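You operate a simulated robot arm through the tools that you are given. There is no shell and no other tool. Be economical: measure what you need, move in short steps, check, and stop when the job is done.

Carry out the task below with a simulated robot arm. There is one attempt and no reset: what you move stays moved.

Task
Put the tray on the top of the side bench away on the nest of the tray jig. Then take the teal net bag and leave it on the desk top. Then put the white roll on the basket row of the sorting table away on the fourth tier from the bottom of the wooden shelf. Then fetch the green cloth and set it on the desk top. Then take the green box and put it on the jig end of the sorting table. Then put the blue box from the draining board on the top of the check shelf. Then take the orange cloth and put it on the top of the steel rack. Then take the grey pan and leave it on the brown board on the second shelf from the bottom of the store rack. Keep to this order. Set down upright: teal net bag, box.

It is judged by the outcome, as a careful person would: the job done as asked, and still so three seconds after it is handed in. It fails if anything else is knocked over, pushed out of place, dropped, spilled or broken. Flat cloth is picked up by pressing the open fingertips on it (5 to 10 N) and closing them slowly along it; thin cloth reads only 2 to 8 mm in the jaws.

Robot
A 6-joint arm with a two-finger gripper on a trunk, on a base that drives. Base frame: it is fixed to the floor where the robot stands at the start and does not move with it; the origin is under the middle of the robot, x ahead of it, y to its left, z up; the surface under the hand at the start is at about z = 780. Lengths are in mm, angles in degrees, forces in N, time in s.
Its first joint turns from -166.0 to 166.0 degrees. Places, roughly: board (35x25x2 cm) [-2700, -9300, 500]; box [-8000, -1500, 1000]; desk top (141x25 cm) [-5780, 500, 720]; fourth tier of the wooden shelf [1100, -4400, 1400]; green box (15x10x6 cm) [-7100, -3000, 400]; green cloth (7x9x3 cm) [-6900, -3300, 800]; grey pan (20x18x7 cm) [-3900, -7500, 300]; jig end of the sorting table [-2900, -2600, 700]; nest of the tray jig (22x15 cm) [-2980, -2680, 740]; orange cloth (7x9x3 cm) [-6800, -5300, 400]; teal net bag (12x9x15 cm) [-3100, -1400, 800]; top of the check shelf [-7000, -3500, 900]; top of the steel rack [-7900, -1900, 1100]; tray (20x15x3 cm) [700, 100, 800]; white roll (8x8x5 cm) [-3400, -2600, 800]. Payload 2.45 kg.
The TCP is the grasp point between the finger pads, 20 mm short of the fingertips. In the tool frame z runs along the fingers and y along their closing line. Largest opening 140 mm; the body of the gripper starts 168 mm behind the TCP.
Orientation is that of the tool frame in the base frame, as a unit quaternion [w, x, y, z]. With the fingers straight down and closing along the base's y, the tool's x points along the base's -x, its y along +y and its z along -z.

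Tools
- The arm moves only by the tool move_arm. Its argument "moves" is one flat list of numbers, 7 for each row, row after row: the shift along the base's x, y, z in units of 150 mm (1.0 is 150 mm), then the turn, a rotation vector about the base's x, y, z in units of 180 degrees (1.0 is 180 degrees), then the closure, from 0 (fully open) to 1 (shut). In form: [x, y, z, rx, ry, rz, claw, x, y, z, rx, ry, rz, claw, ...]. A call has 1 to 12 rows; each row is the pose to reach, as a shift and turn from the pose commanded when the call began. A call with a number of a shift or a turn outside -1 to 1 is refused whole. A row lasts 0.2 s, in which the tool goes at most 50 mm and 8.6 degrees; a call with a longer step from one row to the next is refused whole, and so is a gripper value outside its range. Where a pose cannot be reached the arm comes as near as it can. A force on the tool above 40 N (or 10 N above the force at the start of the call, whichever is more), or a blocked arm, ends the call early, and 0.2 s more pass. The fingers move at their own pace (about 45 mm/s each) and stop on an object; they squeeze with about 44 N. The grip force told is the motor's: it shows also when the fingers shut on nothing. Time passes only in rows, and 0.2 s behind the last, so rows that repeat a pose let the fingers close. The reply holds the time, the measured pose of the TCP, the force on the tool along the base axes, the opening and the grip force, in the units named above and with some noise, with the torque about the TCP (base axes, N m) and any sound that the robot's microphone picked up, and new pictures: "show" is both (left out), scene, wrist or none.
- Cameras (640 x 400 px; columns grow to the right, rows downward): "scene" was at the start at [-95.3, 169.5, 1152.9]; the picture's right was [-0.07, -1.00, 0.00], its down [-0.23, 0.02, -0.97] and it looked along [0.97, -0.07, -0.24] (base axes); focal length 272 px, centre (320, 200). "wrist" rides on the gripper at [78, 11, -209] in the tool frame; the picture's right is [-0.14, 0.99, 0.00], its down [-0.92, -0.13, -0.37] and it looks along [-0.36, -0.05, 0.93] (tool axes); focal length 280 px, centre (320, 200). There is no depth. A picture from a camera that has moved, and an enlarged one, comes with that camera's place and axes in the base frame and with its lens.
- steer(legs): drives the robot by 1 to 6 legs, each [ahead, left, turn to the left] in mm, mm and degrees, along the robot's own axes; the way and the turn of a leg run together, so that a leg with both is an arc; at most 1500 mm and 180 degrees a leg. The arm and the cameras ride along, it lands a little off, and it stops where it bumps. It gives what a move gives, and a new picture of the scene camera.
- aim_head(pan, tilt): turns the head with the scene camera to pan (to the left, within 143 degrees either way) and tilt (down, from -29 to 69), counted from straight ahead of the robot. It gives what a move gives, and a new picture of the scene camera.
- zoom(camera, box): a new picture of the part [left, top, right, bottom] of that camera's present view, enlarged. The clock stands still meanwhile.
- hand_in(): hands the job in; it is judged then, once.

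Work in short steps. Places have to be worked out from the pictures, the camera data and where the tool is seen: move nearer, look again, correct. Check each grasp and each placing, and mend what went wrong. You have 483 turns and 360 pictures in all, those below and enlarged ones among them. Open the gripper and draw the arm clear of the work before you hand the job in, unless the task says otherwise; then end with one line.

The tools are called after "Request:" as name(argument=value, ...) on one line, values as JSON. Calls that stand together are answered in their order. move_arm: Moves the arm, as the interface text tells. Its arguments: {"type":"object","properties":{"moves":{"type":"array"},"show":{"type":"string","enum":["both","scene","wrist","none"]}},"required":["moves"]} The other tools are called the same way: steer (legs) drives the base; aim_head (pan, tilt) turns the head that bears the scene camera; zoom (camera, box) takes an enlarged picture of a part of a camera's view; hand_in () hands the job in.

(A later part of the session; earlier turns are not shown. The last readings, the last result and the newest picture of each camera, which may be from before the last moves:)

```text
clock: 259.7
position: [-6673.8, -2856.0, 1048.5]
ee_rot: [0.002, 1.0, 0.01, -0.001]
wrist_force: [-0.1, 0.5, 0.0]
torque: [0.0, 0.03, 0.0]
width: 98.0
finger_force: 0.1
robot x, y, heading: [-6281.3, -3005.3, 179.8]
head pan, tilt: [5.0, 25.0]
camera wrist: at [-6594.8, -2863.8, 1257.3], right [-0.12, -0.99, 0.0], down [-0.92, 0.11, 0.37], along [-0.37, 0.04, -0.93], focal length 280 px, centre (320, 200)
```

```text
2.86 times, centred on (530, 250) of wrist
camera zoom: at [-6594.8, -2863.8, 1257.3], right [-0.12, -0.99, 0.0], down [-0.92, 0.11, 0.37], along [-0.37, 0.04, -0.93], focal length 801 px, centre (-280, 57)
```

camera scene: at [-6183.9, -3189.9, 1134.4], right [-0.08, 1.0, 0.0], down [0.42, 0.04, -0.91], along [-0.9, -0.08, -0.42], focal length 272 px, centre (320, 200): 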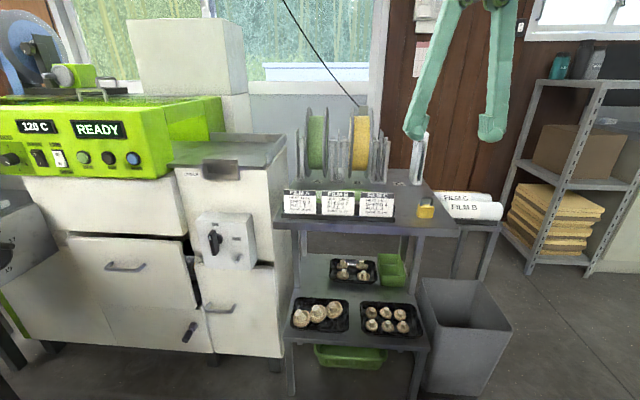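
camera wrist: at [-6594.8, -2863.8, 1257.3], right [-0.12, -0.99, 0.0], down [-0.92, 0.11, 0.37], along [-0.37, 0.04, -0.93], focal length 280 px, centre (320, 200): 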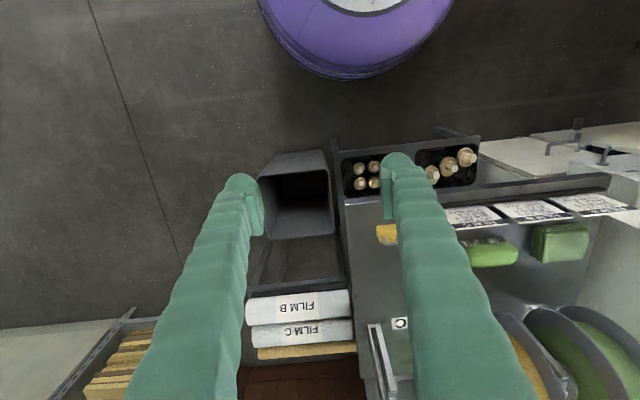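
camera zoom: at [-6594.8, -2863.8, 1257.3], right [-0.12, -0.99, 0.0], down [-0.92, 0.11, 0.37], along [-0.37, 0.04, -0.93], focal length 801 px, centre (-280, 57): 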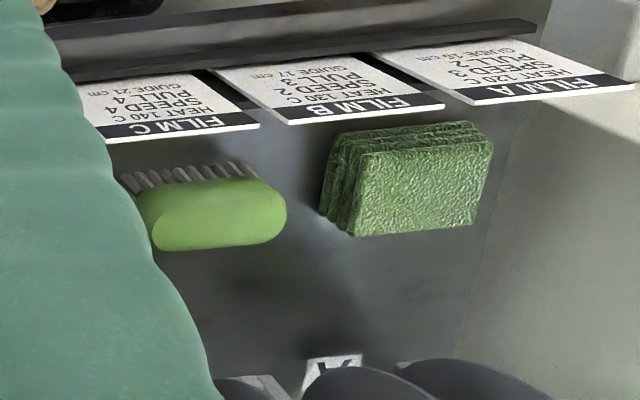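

The cloth is a folded block: top about (-6916,-3276,810), 62 mm in x and 85 mm in y. The left side is hemmed by the cabinet, so I'll close along x and swing over there while rotating 90°.

Request:
move_arm(moves=[0, -0.25, 0, 0, 0, 0, 0.3, 0, -0.5, 0, 0, 0, 0, 0.3, 0, -0.75, 0, 0, 0, 0, 0.3, 0, -1, 0, 0, 0, 0, 0.3], show="none")

Request:
move_arm(moves=[-0.08, -0.1, 0, 0, 0, 0.045, 0.3, -0.16, -0.2, 0, 0, 0, 0.09, 0.3, -0.24, -0.3, 0, 0, 0, 0.135, 0.3, -0.32, -0.4, 0, 0, 0, 0.18, 0.3, -0.4, -0.5, 0, 0, 0, 0.225, 0.3, -0.48, -0.6, 0, 0, 0, 0.27, 0.3, -0.56, -0.7, 0, 0, 0, 0.315, 0.3, -0.64, -0.8, 0, 0, 0, 0.36, 0.3, -0.72, -0.9, 0, 0, 0, 0.405, 0.3, -0.8, -1, 0, 0, 0, 0.45, 0.3, -0.9, -1, 0, 0, 0, 0.495, 0.3, -0.9, -1, 0, 0, 0, 0.5, 0.3], show="none")

Request:
move_arm(moves=[-0.2, -0.25, 0, 0, 0, 0, 0.3, -0.4, -0.5, -0.05, 0, 0, 0, 0.3, -0.6, -0.75, -0.1, 0, 0, 0, 0.3, -0.7, -0.8, -0.3, 0, 0, 0, 0.3])

```text
clock: 260.7
position: [-6666.2, -3008.3, 1050.1]
ee_rot: [0.001, 1.0, 0.009, -0.001]
wrist_force: [-0.5, 0.2, -0.1]
torque: [0.0, 0.01, -0.03]
width: 98.1
finger_force: 0.0
robot x, y, heading: [-6277.2, -3006.9, 179.7]
head pan, tilt: [5.0, 25.0]
```

```text
clock: 263.3
position: [-6801.3, -3156.3, 1045.2]
ee_rot: [0.002, 0.7, 0.714, 0.0]
wrist_force: [0.0, 0.1, 0.0]
torque: [0.0, -0.01, -0.02]
width: 98.1
finger_force: 0.0
robot x, y, heading: [-6282.3, -3001.2, 179.6]
head pan, tilt: [5.0, 25.0]
```

```text
clock: 264.3
position: [-6904.0, -3275.7, 1000.5]
ee_rot: [0.003, 0.701, 0.713, 0.0]
wrist_force: [0.4, 0.2, -0.7]
torque: [-0.02, 0.05, -0.02]
width: 97.8
finger_force: 0.0
robot x, y, heading: [-6281.5, -3007.1, 179.7]
head pan, tilt: [5.0, 25.0]
camera scene: at [-6183.9, -3189.8, 1134.4], right [-0.08, 1.0, 0.0], down [0.42, 0.03, -0.91], along [-0.9, -0.07, -0.42], focal length 272 px, centre (320, 200)
camera wrist: at [-6895.7, -3195.7, 1209.4], right [0.99, -0.12, 0.0], down [-0.11, -0.92, 0.37], along [-0.04, -0.37, -0.93], focal length 280 px, centre (320, 200)
```

scene: 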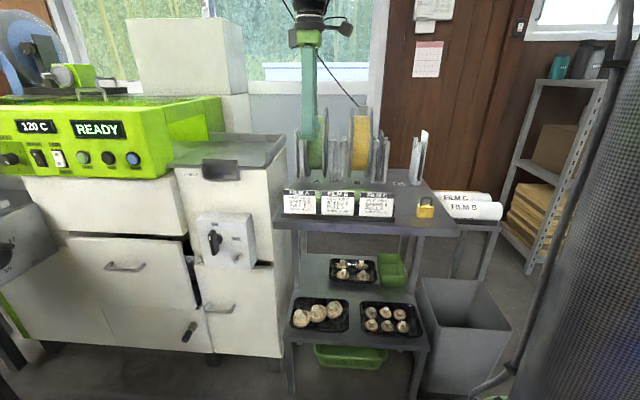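
wrist: 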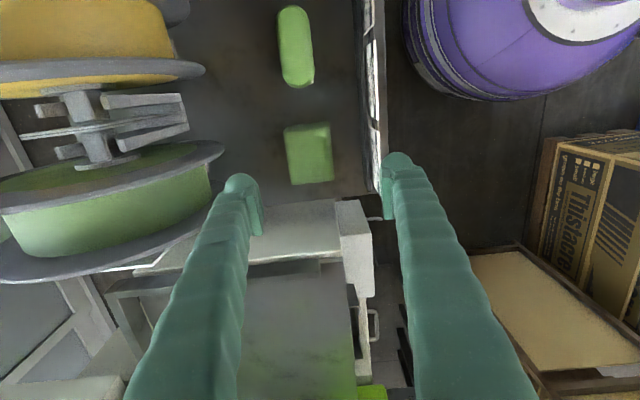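

The cloth's centre is confirmed at (-6920,-3281). I'll narrow the jaws to ~84 mm and descend between the cards and reels.

Request:
move_arm(moves=[-0.1, -0.02, -0.1, 0, 0, 0, 0.4, -0.107, -0.03, -0.3, 0, 0, 0, 0.4, -0.107, -0.03, -0.55, 0, 0, 0, 0.4, -0.107, -0.03, -0.8, 0, 0, 0, 0.4, -0.107, -0.03, -1, 0, 0, 0, 0.4, -0.107, -0.03, -1, 0, 0, 0, 0.4])

Request:
zoom(camera="scene", box=[260, 120, 420, 230])

```text
clock: 265.7
position: [-6921.0, -3281.0, 849.3]
ee_rot: [0.003, 0.701, 0.713, 0.0]
wrist_force: [0.4, 0.5, -0.6]
torque: [-0.01, -0.01, 0.0]
width: 84.1
finger_force: 0.0
robot x, y, heading: [-6286.0, -3004.5, 179.6]
head pan, tilt: [5.0, 25.0]
camera scene: at [-6184.1, -3189.9, 1134.4], right [-0.08, 1.0, 0.0], down [0.42, 0.03, -0.91], along [-0.9, -0.07, -0.42], focal length 272 px, centre (320, 200)
camera wrist: at [-6912.2, -3201.8, 1057.6], right [0.99, -0.12, 0.0], down [-0.11, -0.92, 0.37], along [-0.04, -0.37, -0.93], focal length 280 px, centre (320, 200)
```

scene: 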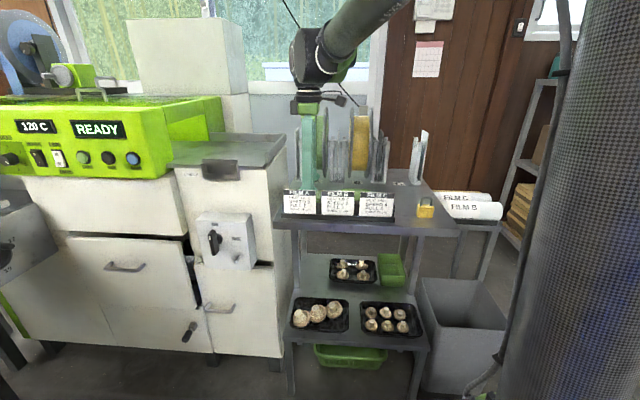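
wrist: 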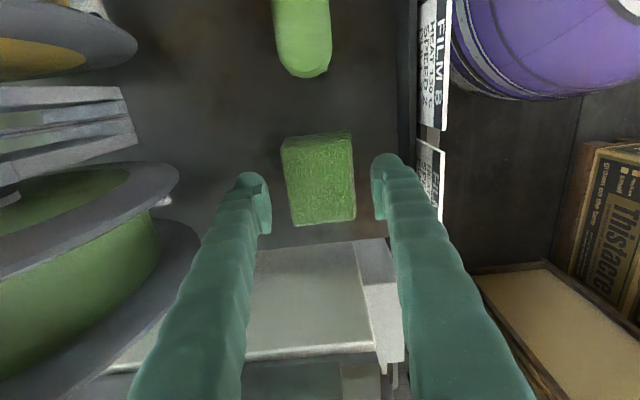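

```text
3.64 times, centred on (340, 175) of scene
camera zoom: at [-6184.1, -3189.9, 1134.4], right [-0.08, 1.0, 0.0], down [0.42, 0.03, -0.91], along [-0.9, -0.07, -0.42], focal length 991 px, centre (247, 291)
```

zoom: 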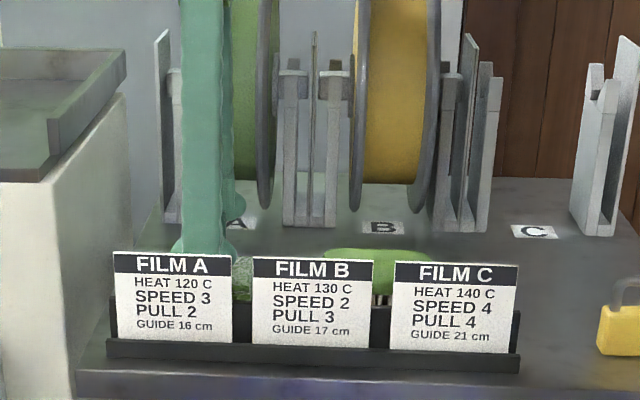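

Request:
move_arm(moves=[0, 0, -0.12, 0, 0, 0, 0.4, 0, 0, -0.22, 0, 0, 0, 0.4, 0, 0, -0.28, 0, 0, 0, 0.4, 0, 0, -0.28, 0, 0, 0, 0.55, 0, 0, -0.28, 0, 0, 0, 0.65, 0, 0, -0.28, 0, 0, 0, 0.7, 0, 0, -0.28, 0, 0, 0, 0.7], show="wrist")

```text
clock: 267.3
position: [-6922.9, -3280.8, 809.1]
ee_rot: [0.002, 0.701, 0.713, 0.0]
wrist_force: [-0.8, -0.5, -0.1]
torque: [-0.02, -0.01, -0.04]
width: 63.1
finger_force: 43.9
robot x, y, heading: [-6283.3, -3007.6, 179.8]
head pan, tilt: [5.0, 25.0]
camera wrist: at [-6913.8, -3202.1, 1018.0], right [0.99, -0.12, 0.0], down [-0.11, -0.92, 0.37], along [-0.04, -0.37, -0.93], focal length 280 px, centre (320, 200)
```

wrist: 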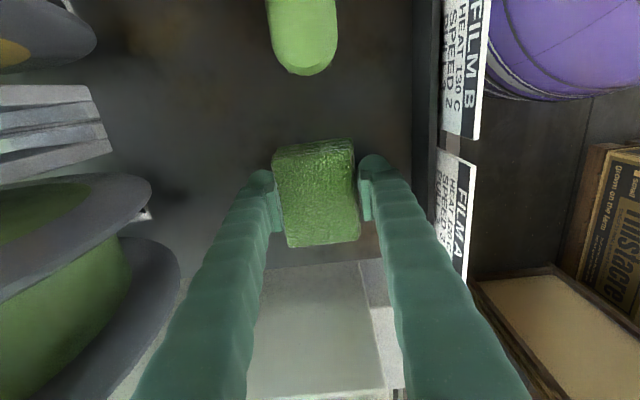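

Gripped firmly at 63 mm. I'll lift and draw back.

Request:
move_arm(moves=[0, 0, 0.2, 0, 0, 0, 0.75, 0, 0, 0.45, 0, 0, 0, 0.75, 0, 0, 0.7, 0, 0, 0, 0.75, 0, 0, 1, 0, 0, 0, 0.75], show="wrist")

Request:
move_arm(moves=[0.1, 0, 0.25, 0, 0, 0, 0.75, 0.3, 0.05, 0.45, 0, 0, 0, 0.75, 0.55, 0.2, 0.5, 0, 0, 0, 0.75, 0.8, 0.35, 0.5, 0, 0, 0, 0.75, 1, 0.5, 0.5, 0, 0, 0, 0.75], show="none")

Request:
move_arm(moves=[0.25, 0.15, 0, 0, 0, 0, 0.75, 0.5, 0.3, 0, 0, 0, 0, 0.75, 0.7, 0.5, 0, 0, 0, 0, 0.75, 0.7, 0.75, 0, 0, 0, 0, 0.75, 0.7, 1, 0, 0, 0, 0, 0.75], show="none")

```text
clock: 268.3
position: [-6925.0, -3284.1, 958.9]
ee_rot: [0.002, 0.701, 0.713, 0.0]
wrist_force: [-0.4, -0.3, -0.8]
torque: [-0.02, -0.01, -0.01]
width: 63.0
finger_force: 44.4
robot x, y, heading: [-6278.6, -3010.7, 179.5]
head pan, tilt: [5.0, 25.0]
camera wrist: at [-6915.9, -3204.9, 1167.2], right [0.99, -0.12, 0.0], down [-0.11, -0.92, 0.37], along [-0.04, -0.37, -0.93], focal length 280 px, centre (320, 200)
```

wrist: 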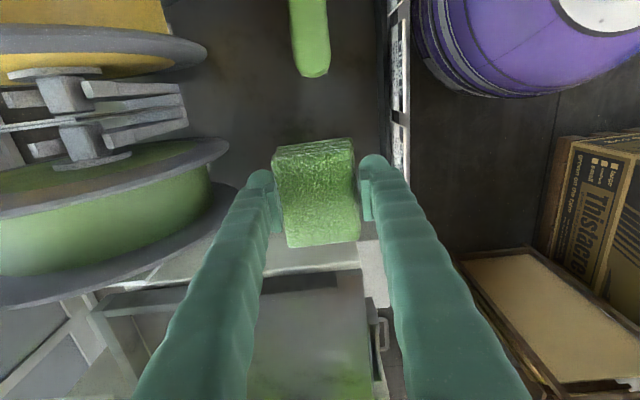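

```text
clock: 269.5
position: [-6772.7, -3207.8, 1032.4]
ee_rot: [0.003, 0.7, 0.714, 0.0]
wrist_force: [0.2, -0.5, 0.3]
torque: [0.01, -0.08, 0.0]
width: 63.3
finger_force: 44.1
robot x, y, heading: [-6280.3, -3006.8, 179.6]
head pan, tilt: [5.0, 25.0]
```

```text
clock: 270.7
position: [-6667.7, -3055.0, 1033.3]
ee_rot: [0.002, 0.7, 0.714, 0.0]
wrist_force: [0.6, 0.0, -0.4]
torque: [-0.01, -0.06, 0.02]
width: 63.3
finger_force: 43.9
robot x, y, heading: [-6278.9, -3005.9, 179.9]
head pan, tilt: [5.0, 25.0]
```

The cloth is secure. I'll take it to the desk, to the free spot in front of the calculator near (-5715,450), retracing the open route.

Request:
steer(legs=[[-130, -756, 0], [-725, -1010, 0], [-725, -1010, 0]])

Request:
aim_head(pan=-35, tilt=25)

```text
clock: 286.7
position: [-4978.4, -334.5, 1032.6]
ee_rot: [0.003, 0.703, 0.711, 0.0]
wrist_force: [0.4, 0.2, -0.7]
torque: [0.0, -0.03, 0.02]
width: 63.4
finger_force: 43.6
robot x, y, heading: [-4594.0, -287.3, 179.4]
head pan, tilt: [5.0, 25.0]
camera scene: at [-4496.0, -472.9, 1134.4], right [-0.08, 1.0, 0.0], down [0.42, 0.03, -0.91], along [-0.9, -0.07, -0.42], focal length 272 px, centre (320, 200)
```

scene: 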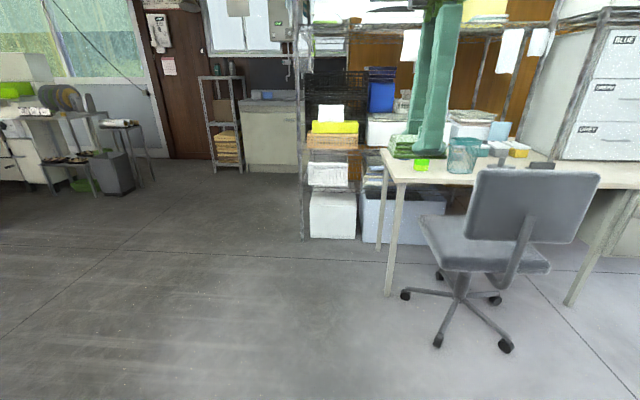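

```text
clock: 287.8
position: [-4980.4, -334.4, 1033.4]
ee_rot: [0.003, 0.703, 0.711, 0.0]
wrist_force: [-0.6, 0.2, -1.0]
torque: [-0.01, -0.01, 0.01]
width: 63.1
finger_force: 44.4
robot x, y, heading: [-4591.2, -291.9, 179.4]
head pan, tilt: [-35.0, 25.0]
camera scene: at [-4479.0, -412.3, 1134.4], right [0.58, 0.81, 0.0], down [0.34, -0.25, -0.91], along [-0.74, 0.53, -0.42], focal length 272 px, centre (320, 200)
```

scene: 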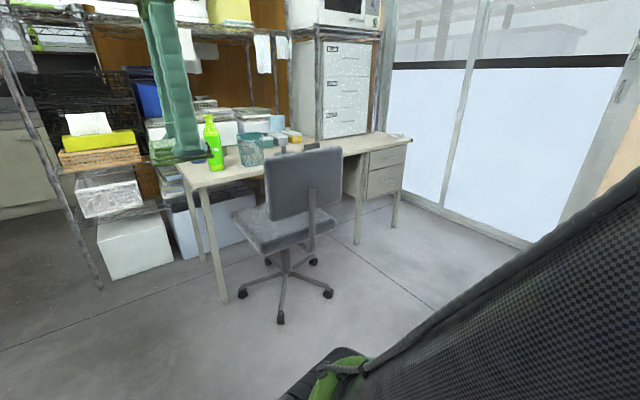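

Request:
steer(legs=[[420, -350, 0.6]])

Request:
aim_head(pan=-25, tilt=25)

Request:
zoom(camera="scene", box=[240, 80, 480, 230])

```text
clock: 290.9
position: [-5400.7, 14.0, 1033.2]
ee_rot: [0.002, 0.704, 0.71, 0.0]
wrist_force: [-1.0, 1.1, -0.4]
torque: [-0.02, 0.02, 0.01]
width: 63.5
finger_force: 43.9
robot x, y, heading: [-5013.7, 58.0, 179.4]
head pan, tilt: [-35.0, 25.0]
camera scene: at [-4900.6, -64.8, 1134.4], right [0.59, 0.81, 0.0], down [0.34, -0.25, -0.91], along [-0.73, 0.53, -0.42], focal length 272 px, centre (320, 200)
```

scene: 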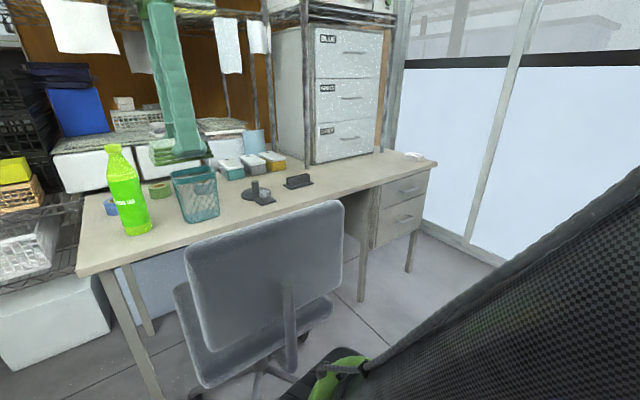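

```text
clock: 291.7
position: [-5401.4, 14.1, 1033.4]
ee_rot: [0.003, 0.704, 0.711, 0.001]
wrist_force: [0.1, 1.0, -1.2]
torque: [0.0, 0.02, 0.03]
width: 63.2
finger_force: 43.0
robot x, y, heading: [-5017.6, 56.4, 179.3]
head pan, tilt: [-25.0, 25.0]
camera scene: at [-4908.8, -78.6, 1134.4], right [0.44, 0.9, 0.0], down [0.38, -0.18, -0.91], along [-0.82, 0.4, -0.42], focal length 272 px, centre (320, 200)
```

scene: 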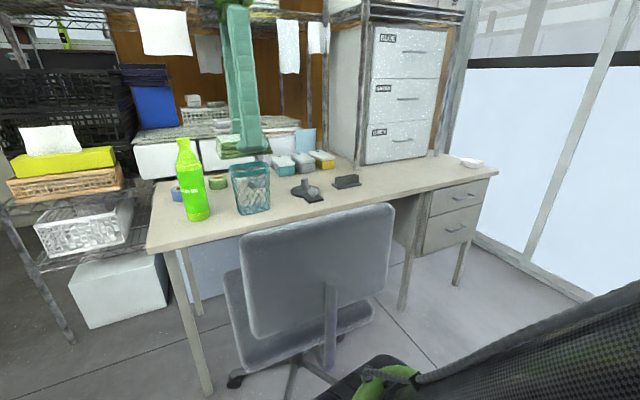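

```text
2.67 times, centred on (360, 155) of scene
camera zoom: at [-4908.8, -78.6, 1134.4], right [0.44, 0.9, 0.0], down [0.38, -0.18, -0.91], along [-0.82, 0.4, -0.42], focal length 726 px, centre (213, 320)
```

zoom: 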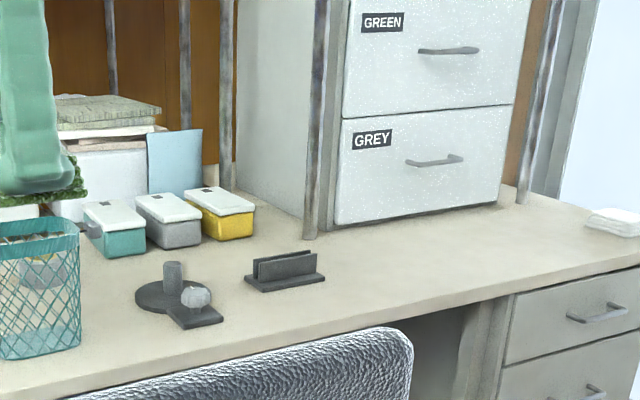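

I'll put the cloth right of the card holder at about (-5720,595), where the desk is bare. Extending over the chair in stages.

Request:
move_arm(moves=[-0.15, 0.25, 0, 0, 0, 0, 0.75, -0.3, 0.5, 0, 0, 0, 0, 0.75, -0.45, 0.75, 0, 0, 0, 0, 0.75, -0.6, 1, 0, 0, 0, 0, 0.75], show="none")

Request:
move_arm(moves=[-0.15, 0.25, 0, 0, 0, 0, 0.75, -0.3, 0.5, 0, 0, 0, 0, 0.75, -0.45, 0.75, 0, 0, 0, 0, 0.75, -0.6, 1, 0, 0, 0, 0, 0.75], show="none")

Request:
move_arm(moves=[-0.15, 0.25, -0.05, 0, 0, 0, 0.75, -0.3, 0.5, -0.1, 0, 0, 0, 0.75, -0.45, 0.75, -0.15, 0, 0, 0, 0.75, -0.6, 1, -0.2, 0, 0, 0, 0.75], show="none")

Request:
move_arm(moves=[-0.1, 0.25, -0.1, 0, 0, 0, 0.75, -0.2, 0.5, -0.2, 0, 0, 0, 0.75, -0.3, 0.75, -0.3, 0, 0, 0, 0.75, -0.33, 0.87, -0.5, 0, 0, 0, 0.75, -0.33, 0.87, -0.7, 0, 0, 0, 0.75])

```text
clock: 292.7
position: [-5489.1, 167.0, 1034.4]
ee_rot: [0.003, 0.704, 0.71, 0.0]
wrist_force: [0.4, 0.5, -0.8]
torque: [0.03, 0.09, -0.04]
width: 63.0
finger_force: 44.3
robot x, y, heading: [-5014.5, 58.8, 179.4]
head pan, tilt: [-25.0, 25.0]
```

```text
clock: 293.7
position: [-5580.9, 313.0, 1033.3]
ee_rot: [0.003, 0.704, 0.71, -0.001]
wrist_force: [0.5, 0.2, 0.4]
torque: [-0.01, 0.02, 0.0]
width: 63.2
finger_force: 43.9
robot x, y, heading: [-5015.7, 58.0, 179.3]
head pan, tilt: [-25.0, 25.0]
```

```text
clock: 294.7
position: [-5670.2, 464.2, 1004.6]
ee_rot: [0.003, 0.704, 0.71, 0.0]
wrist_force: [0.0, 0.3, 0.5]
torque: [0.04, 0.06, -0.02]
width: 63.2
finger_force: 44.3
robot x, y, heading: [-5012.6, 58.8, 179.2]
head pan, tilt: [-25.0, 25.0]
```

```text
clock: 295.9
position: [-5718.9, 597.2, 898.1]
ee_rot: [0.002, 0.704, 0.711, 0.0]
wrist_force: [0.6, -0.1, -0.7]
torque: [0.0, 0.0, -0.02]
width: 62.9
finger_force: 43.8
robot x, y, heading: [-5015.2, 57.9, 179.3]
head pan, tilt: [-25.0, 25.0]
camera scene: at [-4909.0, -78.5, 1134.4], right [0.44, 0.9, 0.0], down [0.38, -0.18, -0.91], along [-0.82, 0.39, -0.42], focal length 272 px, centre (320, 200)
camera wrist: at [-5709.4, 675.4, 1106.7], right [0.99, -0.13, 0.0], down [-0.12, -0.92, 0.37], along [-0.04, -0.37, -0.93], focal length 280 px, centre (320, 200)
```

scene: 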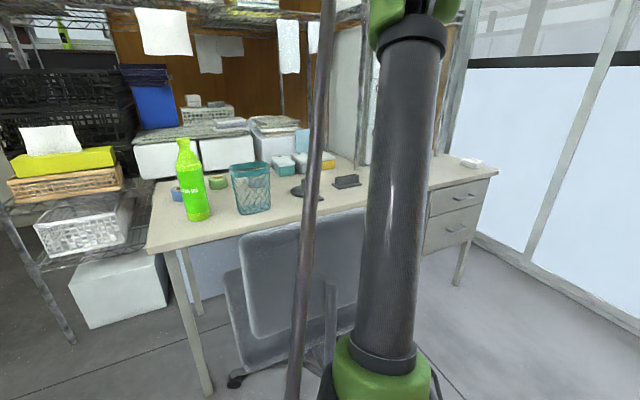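
wrist: 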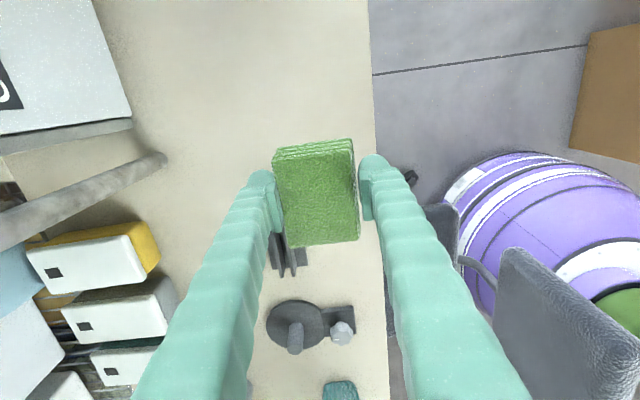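

The spot is clear. I'll lower to just above, then feel for contact.

Request:
move_arm(moves=[-0.05, 0, -0.25, 0, 0, 0, 0.75, -0.05, 0, -0.5, 0, 0, 0, 0.75, -0.05, 0, -0.75, 0, 0, 0, 0.75, -0.05, 0, -0.88, 0, 0, 0, 0.75, -0.05, 0, -0.93, 0, 0, 0, 0.75, -0.05, 0, -0.96, 0, 0, 0, 0.75, -0.05, 0, -0.98, 0, 0, 0, 0.75, -0.05, 0, -1, 0, 0, 0, 0.75], show="wrist")

```text
clock: 297.7
position: [-5729.0, 595.4, 749.2]
ee_rot: [0.002, 0.704, 0.71, 0.0]
wrist_force: [-1.1, 1.0, 23.0]
torque: [-0.17, 0.19, -0.04]
width: 63.0
finger_force: 43.8
robot x, y, heading: [-5014.9, 58.4, 179.3]
head pan, tilt: [-25.0, 25.0]
camera wrist: at [-5719.4, 673.8, 957.5], right [0.99, -0.13, 0.0], down [-0.12, -0.92, 0.37], along [-0.05, -0.37, -0.93], focal length 280 px, centre (320, 200)
```

wrist: 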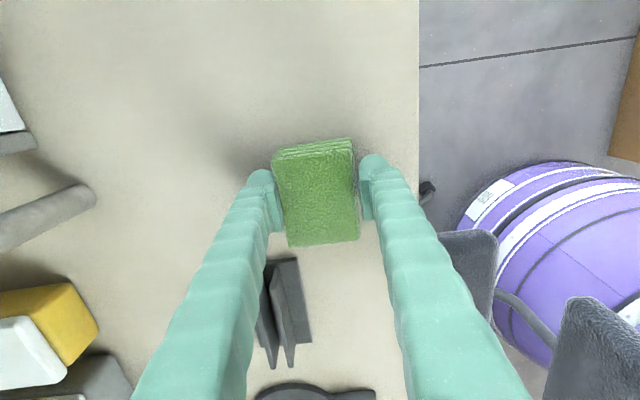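

Request:
move_arm(moves=[0, 0, 0.01, 0, 0, 0, 0.6, 0, 0, 0.01, 0, 0, 0, 0.4, 0, 0, 0.01, 0, 0, 0, 0.38, 0, 0, 0.01, 0, 0, 0, 0.38, 0, 0, 0.15, 0, 0, 0, 0.38, 0, 0, 0.35, 0, 0, 0, 0.38, 0, 0, 0.65, 0, 0, 0, 0.38, 0, 0, 0.95, 0, 0, 0, 0.38], show="wrist")

```text
clock: 299.5
position: [-5726.3, 596.0, 892.0]
ee_rot: [0.003, 0.704, 0.71, 0.0]
wrist_force: [-0.2, 0.0, 0.5]
torque: [0.01, -0.02, -0.01]
width: 86.5
finger_force: 0.1
robot x, y, heading: [-5015.6, 58.7, 179.1]
head pan, tilt: [-25.0, 25.0]
camera wrist: at [-5718.2, 675.3, 1100.4], right [0.99, -0.13, 0.0], down [-0.12, -0.92, 0.37], along [-0.04, -0.37, -0.93], focal length 280 px, centre (320, 200)
```

wrist: 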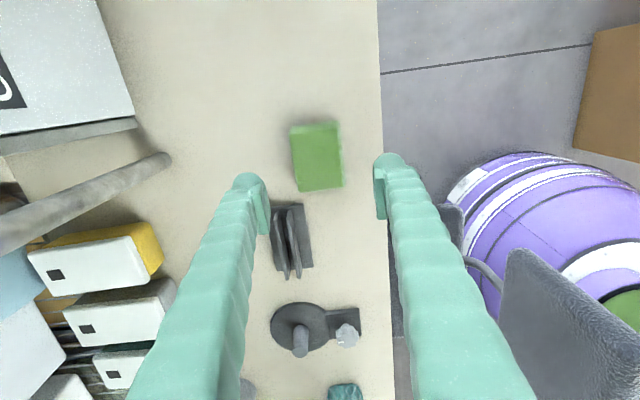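

The cloth lies flat on the desk. I'll retract over the chair and drive back to the unit for the green box.

Request:
move_arm(moves=[0.1, -0.1, 0.25, 0, 0, 0, 0.4, 0.2, -0.35, 0.45, 0, 0, 0, 0.4, 0.35, -0.6, 0.6, 0, 0, 0, 0.4, 0.5, -0.85, 0.75, 0, 0, 0, 0.4, 0.6, -1, 0.9, 0, 0, 0, 0.4], show="none")

Request:
move_arm(moves=[0.15, -0.25, 0, 0, 0, -0.045, 0.4, 0.3, -0.5, 0, 0, 0, -0.09, 0.4, 0.45, -0.75, 0, 0, 0, -0.135, 0.4, 0.6, -1, 0, 0, 0, -0.18, 0.4, 0.6, -1, 0, 0, 0, -0.225, 0.4, 0.6, -1, 0, 0, 0, -0.27, 0.4, 0.6, -1, 0, 0, 0, -0.315, 0.4, 0.6, -1, 0, 0, 0, -0.36, 0.4, 0.6, -1, 0, 0, 0, -0.405, 0.4, 0.6, -1, 0, 0, 0, -0.45, 0.4, 0.6, -1, 0, 0, 0, -0.495, 0.4], show="none")

Request:
move_arm(moves=[0.2, -0.25, 0, 0, 0, 0, 0.4, 0.4, -0.5, 0, 0, 0, 0, 0.4, 0.6, -0.75, 0, 0, 0, 0, 0.4, 0.8, -1, 0, 0, 0, 0, 0.4], show="none")

Request:
steer(legs=[[-320, 270, 0.7], [725, 1010, 0], [725, 1010, 0], [90, 700, 0]])

Request:
aim_head(pan=5, tilt=35)

```text
refused: row 2 steps farther than a row can; nothing moved
```

```text
clock: 301.9
position: [-5638.2, 445.4, 891.1]
ee_rot: [0.002, 1.0, 0.012, -0.002]
wrist_force: [-0.5, 0.0, 0.5]
torque: [-0.04, 0.03, -0.04]
width: 84.2
finger_force: 0.0
robot x, y, heading: [-5012.9, 55.2, 179.4]
head pan, tilt: [-25.0, 25.0]
```

```text
clock: 302.9
position: [-5518.7, 294.2, 890.6]
ee_rot: [0.002, 1.0, 0.012, -0.002]
wrist_force: [-0.1, -0.4, 0.4]
torque: [-0.02, -0.07, 0.0]
width: 84.1
finger_force: 0.0
robot x, y, heading: [-5015.2, 59.7, 179.1]
head pan, tilt: [-25.0, 25.0]
```

```text
clock: 320.6
position: [-6707.9, -2716.4, 889.7]
ee_rot: [0.001, 1.0, 0.024, -0.002]
wrist_force: [0.6, 0.1, 0.8]
torque: [-0.01, -0.04, 0.0]
width: 83.9
finger_force: 0.1
robot x, y, heading: [-6199.4, -2937.7, -179.4]
head pan, tilt: [-25.0, 25.0]
camera scene: at [-6089.7, -3074.1, 1134.4], right [0.41, 0.91, 0.0], down [0.38, -0.17, -0.91], along [-0.82, 0.38, -0.42], focal length 272 px, centre (320, 200)
```

scene: 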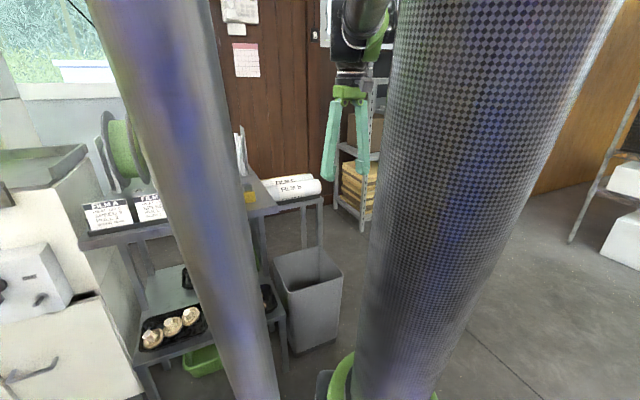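

```text
clock: 321.6
position: [-6709.1, -2715.6, 890.8]
ee_rot: [0.002, 1.0, 0.025, -0.002]
wrist_force: [1.0, 0.5, -0.8]
torque: [0.01, 0.02, -0.02]
width: 84.1
finger_force: 0.1
robot x, y, heading: [-6198.3, -2939.2, -179.6]
head pan, tilt: [5.0, 35.0]
camera scene: at [-6093.5, -3120.7, 1118.7], right [-0.1, 1.0, 0.0], down [0.57, 0.06, -0.82], along [-0.82, -0.08, -0.57], focal length 272 px, centre (320, 200)
```

scene: 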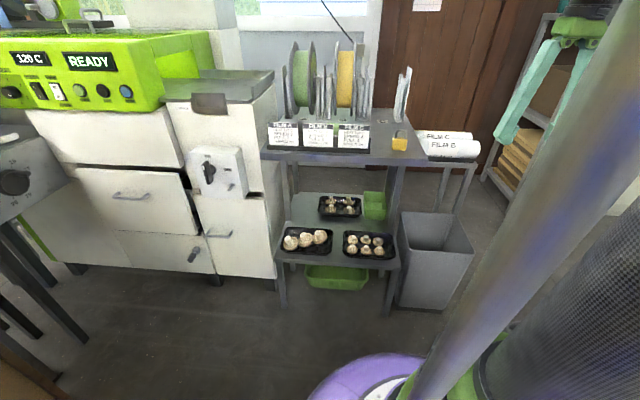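

Request:
zoom(camera="scene", box=[260, 130, 480, 320])

```text
2.11 times, centred on (370, 225) of scene
camera zoom: at [-6093.5, -3120.7, 1118.7], right [-0.1, 1.0, 0.0], down [0.57, 0.06, -0.82], along [-0.82, -0.08, -0.57], focal length 574 px, centre (215, 147)
```

zoom: 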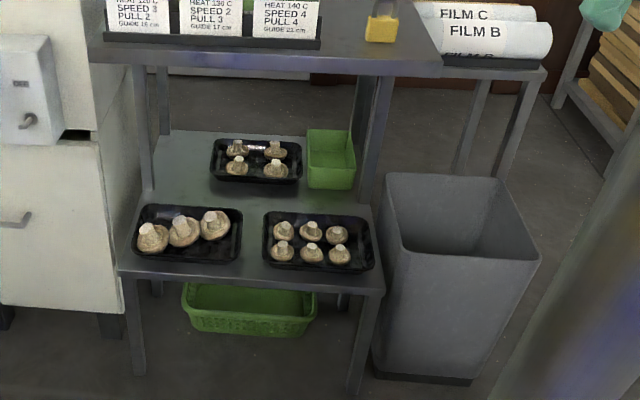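

The green box sits at the back right of the lower tier (x -7044…-7190, y -3020…-2920, z 370–430), its right side against a post. I'll pinch its left wall with the tool pitched ~32° below horizontal and the camera on top. First I reorient the tool here.

Request:
move_arm(moves=[0.15, -0.2, 0.1, 0, 0, 0, 0.6, 0.3, -0.4, 0.2, 0, 0, 0, 0.6, 0.45, -0.6, 0.3, 0, 0, 0, 0.6, 0.6, -0.8, 0.4, 0, 0, 0, 0.6, 0.7, -1, 0.5, 0, 0, 0, 0.6], show="none")

Request:
move_arm(moves=[0, -0.1, 0, 0, 0, 0.045, 0.6, 0, -0.2, 0, 0, 0, 0.09, 0.6, 0, -0.3, 0, 0, 0, 0.135, 0.6, 0, -0.4, 0, 0, 0, 0.18, 0.6, 0, -0.5, 0, 0, 0, 0.225, 0.6, 0, -0.6, 0, 0, 0, 0.27, 0.6, 0, -0.7, 0, 0, 0, 0.315, 0.6, 0, -0.8, 0, 0, 0, 0.36, 0.6, 0, -0.9, 0, 0, 0, 0.405, 0.6, 0, -1, 0, 0, 0, 0.45, 0.6, 0, -1, 0, 0, 0, 0.495, 0.6], show="none")

Request:
move_arm(moves=[0, 0, 0, 0, 0, 0.045, 0.6, 0, 0, 0, 0, 0, 0.09, 0.6, 0, 0, 0, 0, 0, 0.135, 0.6, 0, 0, 0, 0, 0, 0.18, 0.6, 0, 0, 0, 0, 0, 0.225, 0.6, 0, 0, 0, 0, 0, 0.27, 0.6, 0, 0, 0, 0, 0, 0.315, 0.6, 0, 0, 0, 0, 0, 0.36, 0.6, 0, 0, 0, 0, 0, 0.405, 0.6, 0, 0, 0, 0, 0, 0.45, 0.6, 0, 0, 0, 0, 0, 0.49, 0.6, 0, 0, 0, 0, 0, 0.49, 0.6])

```text
clock: 322.8
position: [-6601.8, -2866.0, 967.2]
ee_rot: [0.002, 1.0, 0.024, -0.002]
wrist_force: [0.6, -0.1, -0.1]
torque: [0.01, -0.01, -0.03]
width: 56.0
finger_force: 0.1
robot x, y, heading: [-6200.1, -2941.0, -179.5]
head pan, tilt: [5.0, 35.0]
```

```text
clock: 325.1
position: [-6604.0, -3016.7, 965.5]
ee_rot: [0.002, 0.694, 0.72, 0.0]
wrist_force: [-0.9, 0.5, 0.6]
torque: [0.01, 0.0, -0.03]
width: 56.0
finger_force: 0.0
robot x, y, heading: [-6200.4, -2944.7, -179.3]
head pan, tilt: [5.0, 35.0]
```

```text
clock: 327.8
position: [-6604.3, -3016.7, 964.8]
ee_rot: [0.002, 0.0, 1.0, 0.002]
wrist_force: [0.5, -0.9, 1.0]
torque: [0.02, -0.02, 0.01]
width: 56.1
finger_force: 0.0
robot x, y, heading: [-6195.1, -2939.6, -179.3]
head pan, tilt: [5.0, 35.0]
camera scene: at [-6093.4, -3120.8, 1118.6], right [-0.1, 1.0, 0.0], down [0.57, 0.06, -0.82], along [-0.82, -0.08, -0.57], focal length 272 px, centre (320, 200)
camera wrist: at [-6683.1, -3006.7, 1173.4], right [0.14, 0.99, 0.0], down [0.92, -0.13, 0.37], along [0.37, -0.05, -0.93], focal length 280 px, centre (320, 200)
```

scene: 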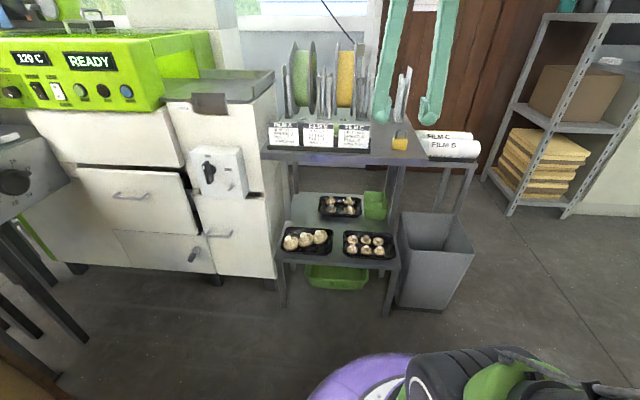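
wrist: 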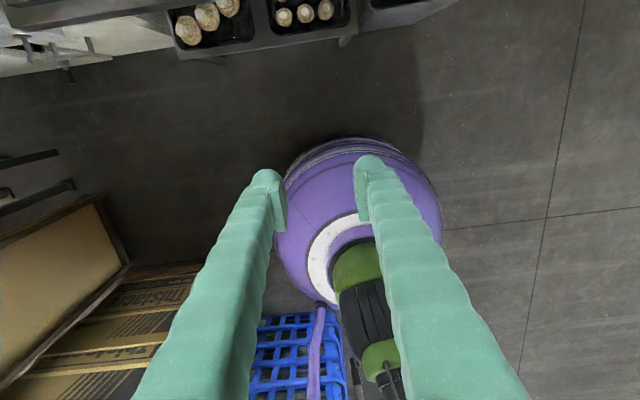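

The flipped yaw works. I'll back off for room, then pitch the tool forward while extending and lowering.

Request:
steer(legs=[[-200, 20, -0.7]])

Request:
move_arm(moves=[-0.12, 0, -0.08, 0, 0.04, 0, 0.6, -0.25, 0, -0.16, 0, 0.08, 0, 0.6, -0.37, 0, -0.24, 0, 0.12, 0, 0.6, -0.5, 0, -0.32, 0, 0.16, 0, 0.6, -0.62, 0, -0.4, 0, 0.2, 0, 0.6, -0.75, 0, -0.5, 0, 0.24, 0, 0.6, -0.87, 0, -0.6, 0, 0.28, 0, 0.6, -1, 0, -0.7, 0, 0.322, 0, 0.6])

```text
clock: 329.4
position: [-6402.4, -3032.5, 964.9]
ee_rot: [0.001, 0.004, 1.0, 0.001]
wrist_force: [0.1, -0.2, 1.1]
torque: [0.01, 0.01, 0.0]
width: 55.9
finger_force: 0.0
robot x, y, heading: [-5997.0, -2960.0, -179.5]
head pan, tilt: [5.0, 35.0]
camera scene: at [-5893.7, -3140.4, 1118.6], right [-0.09, 1.0, 0.0], down [0.57, 0.05, -0.82], along [-0.82, -0.07, -0.57], focal length 272 px, centre (320, 200)
```

scene: 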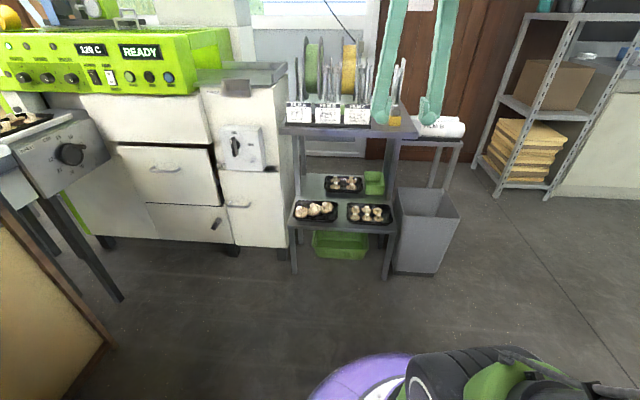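

```text
clock: 331.1
position: [-6555.1, -3034.4, 859.6]
ee_rot: [-0.484, 0.003, 0.875, -0.001]
wrist_force: [0.4, -0.6, -0.4]
torque: [-0.02, 0.01, -0.02]
width: 55.8
finger_force: 0.1
robot x, y, heading: [-5995.9, -2959.2, -179.6]
head pan, tilt: [5.0, 35.0]
camera scene: at [-5893.7, -3140.4, 1118.6], right [-0.09, 1.0, 0.0], down [0.57, 0.05, -0.82], along [-0.82, -0.07, -0.57], focal length 272 px, centre (320, 200)
camera wrist: at [-6419.4, -3023.3, 1036.9], right [0.08, 0.99, -0.12], down [0.8, -0.14, -0.58], along [-0.59, -0.05, -0.8], focal length 280 px, centre (320, 200)
```

scene: 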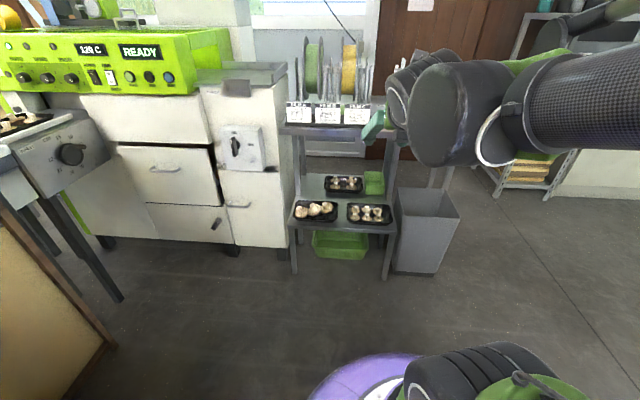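
wrist: 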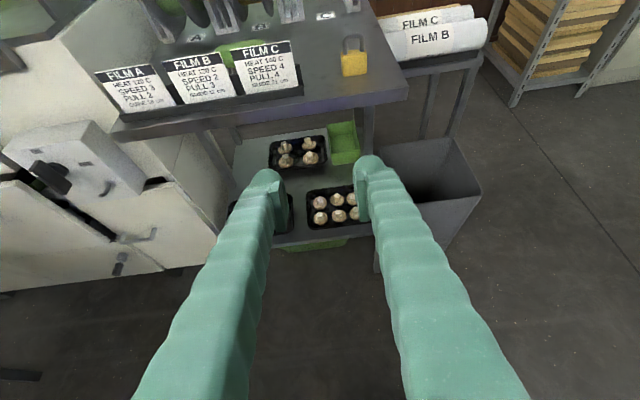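

Request:
move_arm(moves=[0, 0, -0.25, 0, 0, 0, 0.6, 0, 0, -0.5, 0, 0, 0, 0.6, 0, 0, -0.75, 0, 0, 0, 0.6, 0, 0, -1, 0, 0, 0, 0.6], show="none")

Request:
move_arm(moves=[0, 0, -0.25, 0, 0, 0, 0.6, 0, 0, -0.5, 0, 0, 0, 0.6, 0, 0, -0.75, 0, 0, 0, 0.6, 0, 0, -1, 0, 0, 0, 0.6], show="wrist")

Request:
zoom(camera="wrist", box=[220, 60, 420, 220])

```text
clock: 332.1
position: [-6556.8, -3034.1, 708.8]
ee_rot: [-0.483, 0.003, 0.875, -0.001]
wrist_force: [-0.5, 0.5, -0.6]
torque: [0.0, 0.05, -0.02]
width: 56.2
finger_force: 0.0
robot x, y, heading: [-5998.6, -2958.8, -179.8]
head pan, tilt: [5.0, 35.0]
```

```text
clock: 333.1
position: [-6555.4, -3031.9, 633.4]
ee_rot: [-0.482, 0.004, 0.876, 0.0]
wrist_force: [0.9, 0.6, -0.5]
torque: [0.02, 0.01, 0.01]
width: 55.9
finger_force: 0.1
out of reach, approached as far as the arm can: row 3, 4
robot x, y, heading: [-5994.9, -2958.0, -180.0]
head pan, tilt: [5.0, 35.0]
camera wrist: at [-6421.0, -3020.7, 810.6], right [0.08, 0.99, -0.12], down [0.8, -0.14, -0.58], along [-0.59, -0.05, -0.81], focal length 280 px, centre (320, 200)
```

wrist: 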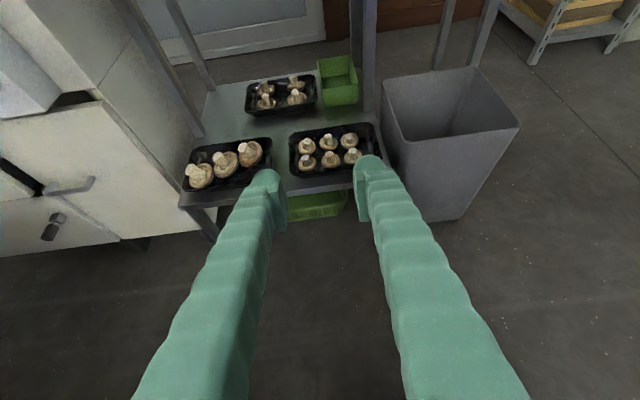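

```text
2.50 times, centred on (320, 140) of wrist
camera zoom: at [-6421.0, -3020.7, 810.6], right [0.08, 0.99, -0.12], down [0.8, -0.14, -0.58], along [-0.59, -0.05, -0.81], focal length 701 px, centre (320, 350)
```

zoom: 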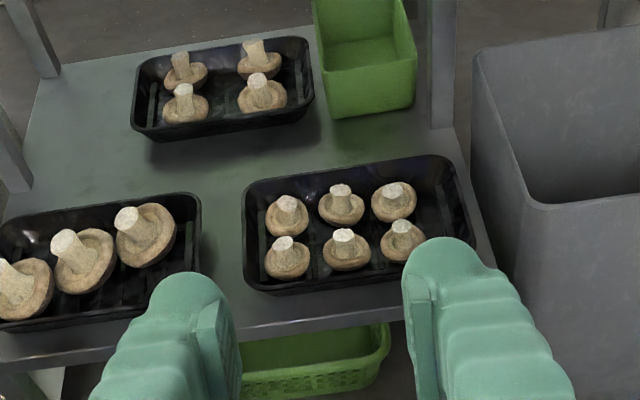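

Low reach is limited this close in, so I'll extend forward and try lowering further.

Request:
move_arm(moves=[-0.25, 0, 0, 0, 0, 0, 0.6, -0.5, 0, 0, 0, 0, 0, 0.6, -0.75, 0, -0.1, 0, 0, 0, 0.6, -0.9, 0, -0.3, 0, 0, 0, 0.6, -0.9, 0, -0.6, 0, 0, 0, 0.6, -0.9, 0, -0.9, 0, 0, 0, 0.6], show="none")

```text
clock: 334.6
position: [-6717.6, -3036.7, 593.4]
ee_rot: [-0.48, 0.004, 0.877, 0.0]
wrist_force: [0.3, 0.3, 0.9]
torque: [0.0, 0.01, -0.01]
width: 55.8
finger_force: 0.1
out of reach, approached as far as the arm can: row 4, 5, 6
robot x, y, heading: [-5995.8, -2957.9, -179.9]
head pan, tilt: [5.0, 35.0]
```

Request:
aim_head(pan=0, tilt=30)

```text
clock: 335.2
position: [-6717.2, -3037.7, 594.1]
ee_rot: [-0.481, 0.003, 0.877, -0.001]
wrist_force: [0.0, -0.4, -0.1]
torque: [0.01, 0.03, 0.01]
width: 56.0
finger_force: 0.1
robot x, y, heading: [-5998.3, -2958.8, -180.0]
head pan, tilt: [0.0, 30.0]
camera scene: at [-5896.6, -3132.8, 1126.4], right [0.0, 1.0, 0.0], down [0.5, 0.0, -0.87], along [-0.87, 0.0, -0.5], focal length 272 px, centre (320, 200)
```

scene: 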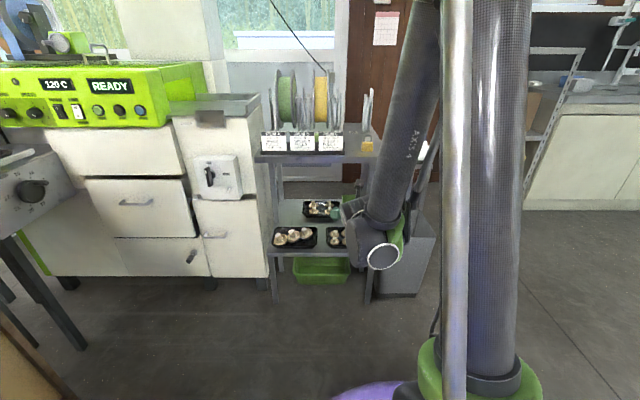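

I'll extend 150 mm forward under the upper shelf front (free space there) and try to lower again.

Request:
move_arm(moves=[-0.25, 0, 0, 0, 0, 0, 0.6, -0.5, 0, 0, 0, 0, 0, 0.6, -0.75, 0, -0.1, 0, 0, 0, 0.6, -0.75, 0, -0.3, 0, 0, 0, 0.6, -0.75, 0, -0.6, 0, 0, 0, 0.6], show="wrist")

```text
clock: 336.4
position: [-6844.3, -3036.2, 526.9]
ee_rot: [-0.482, 0.004, 0.876, 0.0]
wrist_force: [0.7, -0.5, -1.1]
torque: [0.01, 0.03, 0.0]
width: 56.1
finger_force: 0.1
out of reach, approached as far as the arm can: row 5
robot x, y, heading: [-5996.7, -2956.0, -180.1]
head pan, tilt: [0.0, 30.0]
camera wrist: at [-6710.7, -3025.6, 704.5], right [0.08, 0.99, -0.12], down [0.8, -0.14, -0.58], along [-0.59, -0.05, -0.81], focal length 280 px, centre (320, 200)
```

wrist: 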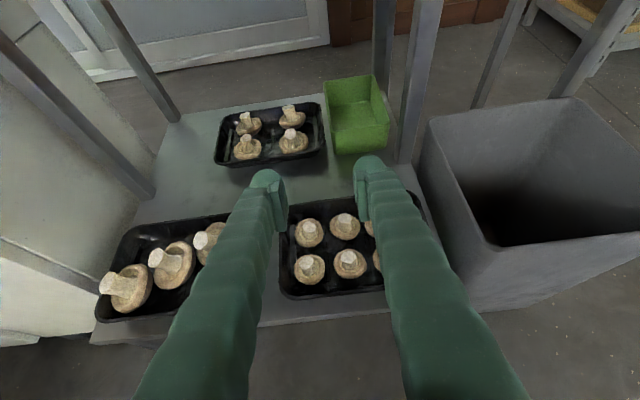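

Request:
zoom(camera="wrist", box=[280, 50, 440, 190])

```text
2.86 times, centred on (360, 120) of wrist
camera zoom: at [-6710.7, -3025.6, 704.5], right [0.08, 0.99, -0.12], down [0.8, -0.14, -0.58], along [-0.59, -0.05, -0.81], focal length 801 px, centre (206, 429)
```

zoom: 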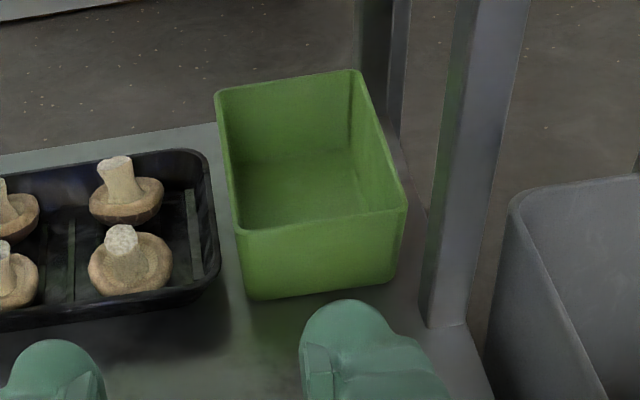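

The box's left wall is at y≈-3016, but a mushroom tray sits only ~10 mm beside it. I'll pinch the wall's top, slide the box ~80 mm forward past the tray, and then regrip deeper. First I extend and lower further.

Request:
move_arm(moves=[-0.2, 0, -0.1, 0, 0, 0, 0.75, -0.4, 0, -0.25, 0, 0, 0, 0.75, -0.6, 0, -0.4, 0, 0, 0, 0.75, -0.6, 0, -0.4, 0, 0, 0, 0.75], show="none")

```text
clock: 337.4
position: [-6935.9, -3039.7, 469.1]
ee_rot: [-0.482, 0.004, 0.876, -0.001]
wrist_force: [0.6, -0.2, -0.6]
torque: [0.02, -0.01, 0.01]
width: 35.1
finger_force: 0.1
robot x, y, heading: [-5998.0, -2958.6, -179.9]
head pan, tilt: [0.0, 30.0]
```

Reach is fine when extended. I'll drive 100 mm forward and 22 mm right to hover over the box's left wall.

Request:
steer(legs=[[100, -22, 0]])

Request:
zoom(camera="wrist", box=[220, 80, 480, 260])

```text
clock: 338.6
position: [-7035.5, -3017.3, 470.1]
ee_rot: [-0.483, 0.004, 0.876, -0.001]
wrist_force: [-0.1, -1.3, -0.5]
torque: [0.04, 0.04, -0.01]
width: 35.0
finger_force: 0.1
robot x, y, heading: [-6097.2, -2936.1, -180.1]
head pan, tilt: [0.0, 30.0]
camera scene: at [-5995.7, -3111.3, 1126.4], right [0.0, 1.0, 0.0], down [0.5, 0.0, -0.87], along [-0.87, 0.0, -0.5], focal length 272 px, centre (320, 200)
```

scene: 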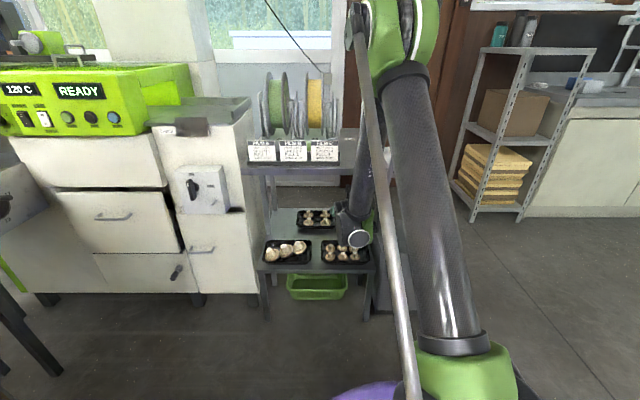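

```text
2.22 times, centred on (350, 170) of wrist
camera zoom: at [-6900.2, -3006.6, 646.7], right [0.08, 0.99, -0.12], down [0.8, -0.14, -0.58], along [-0.59, -0.05, -0.8], focal length 623 px, centre (253, 267)
```

zoom: 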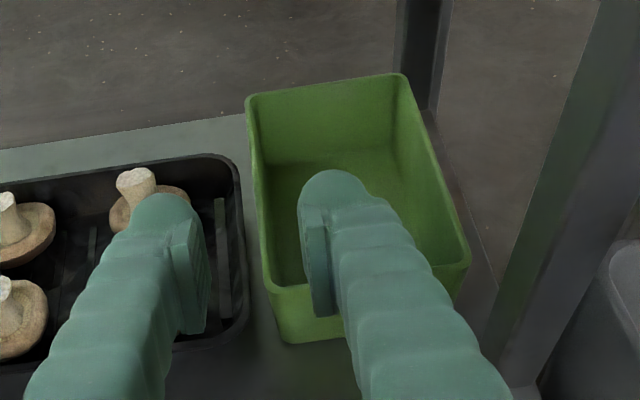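

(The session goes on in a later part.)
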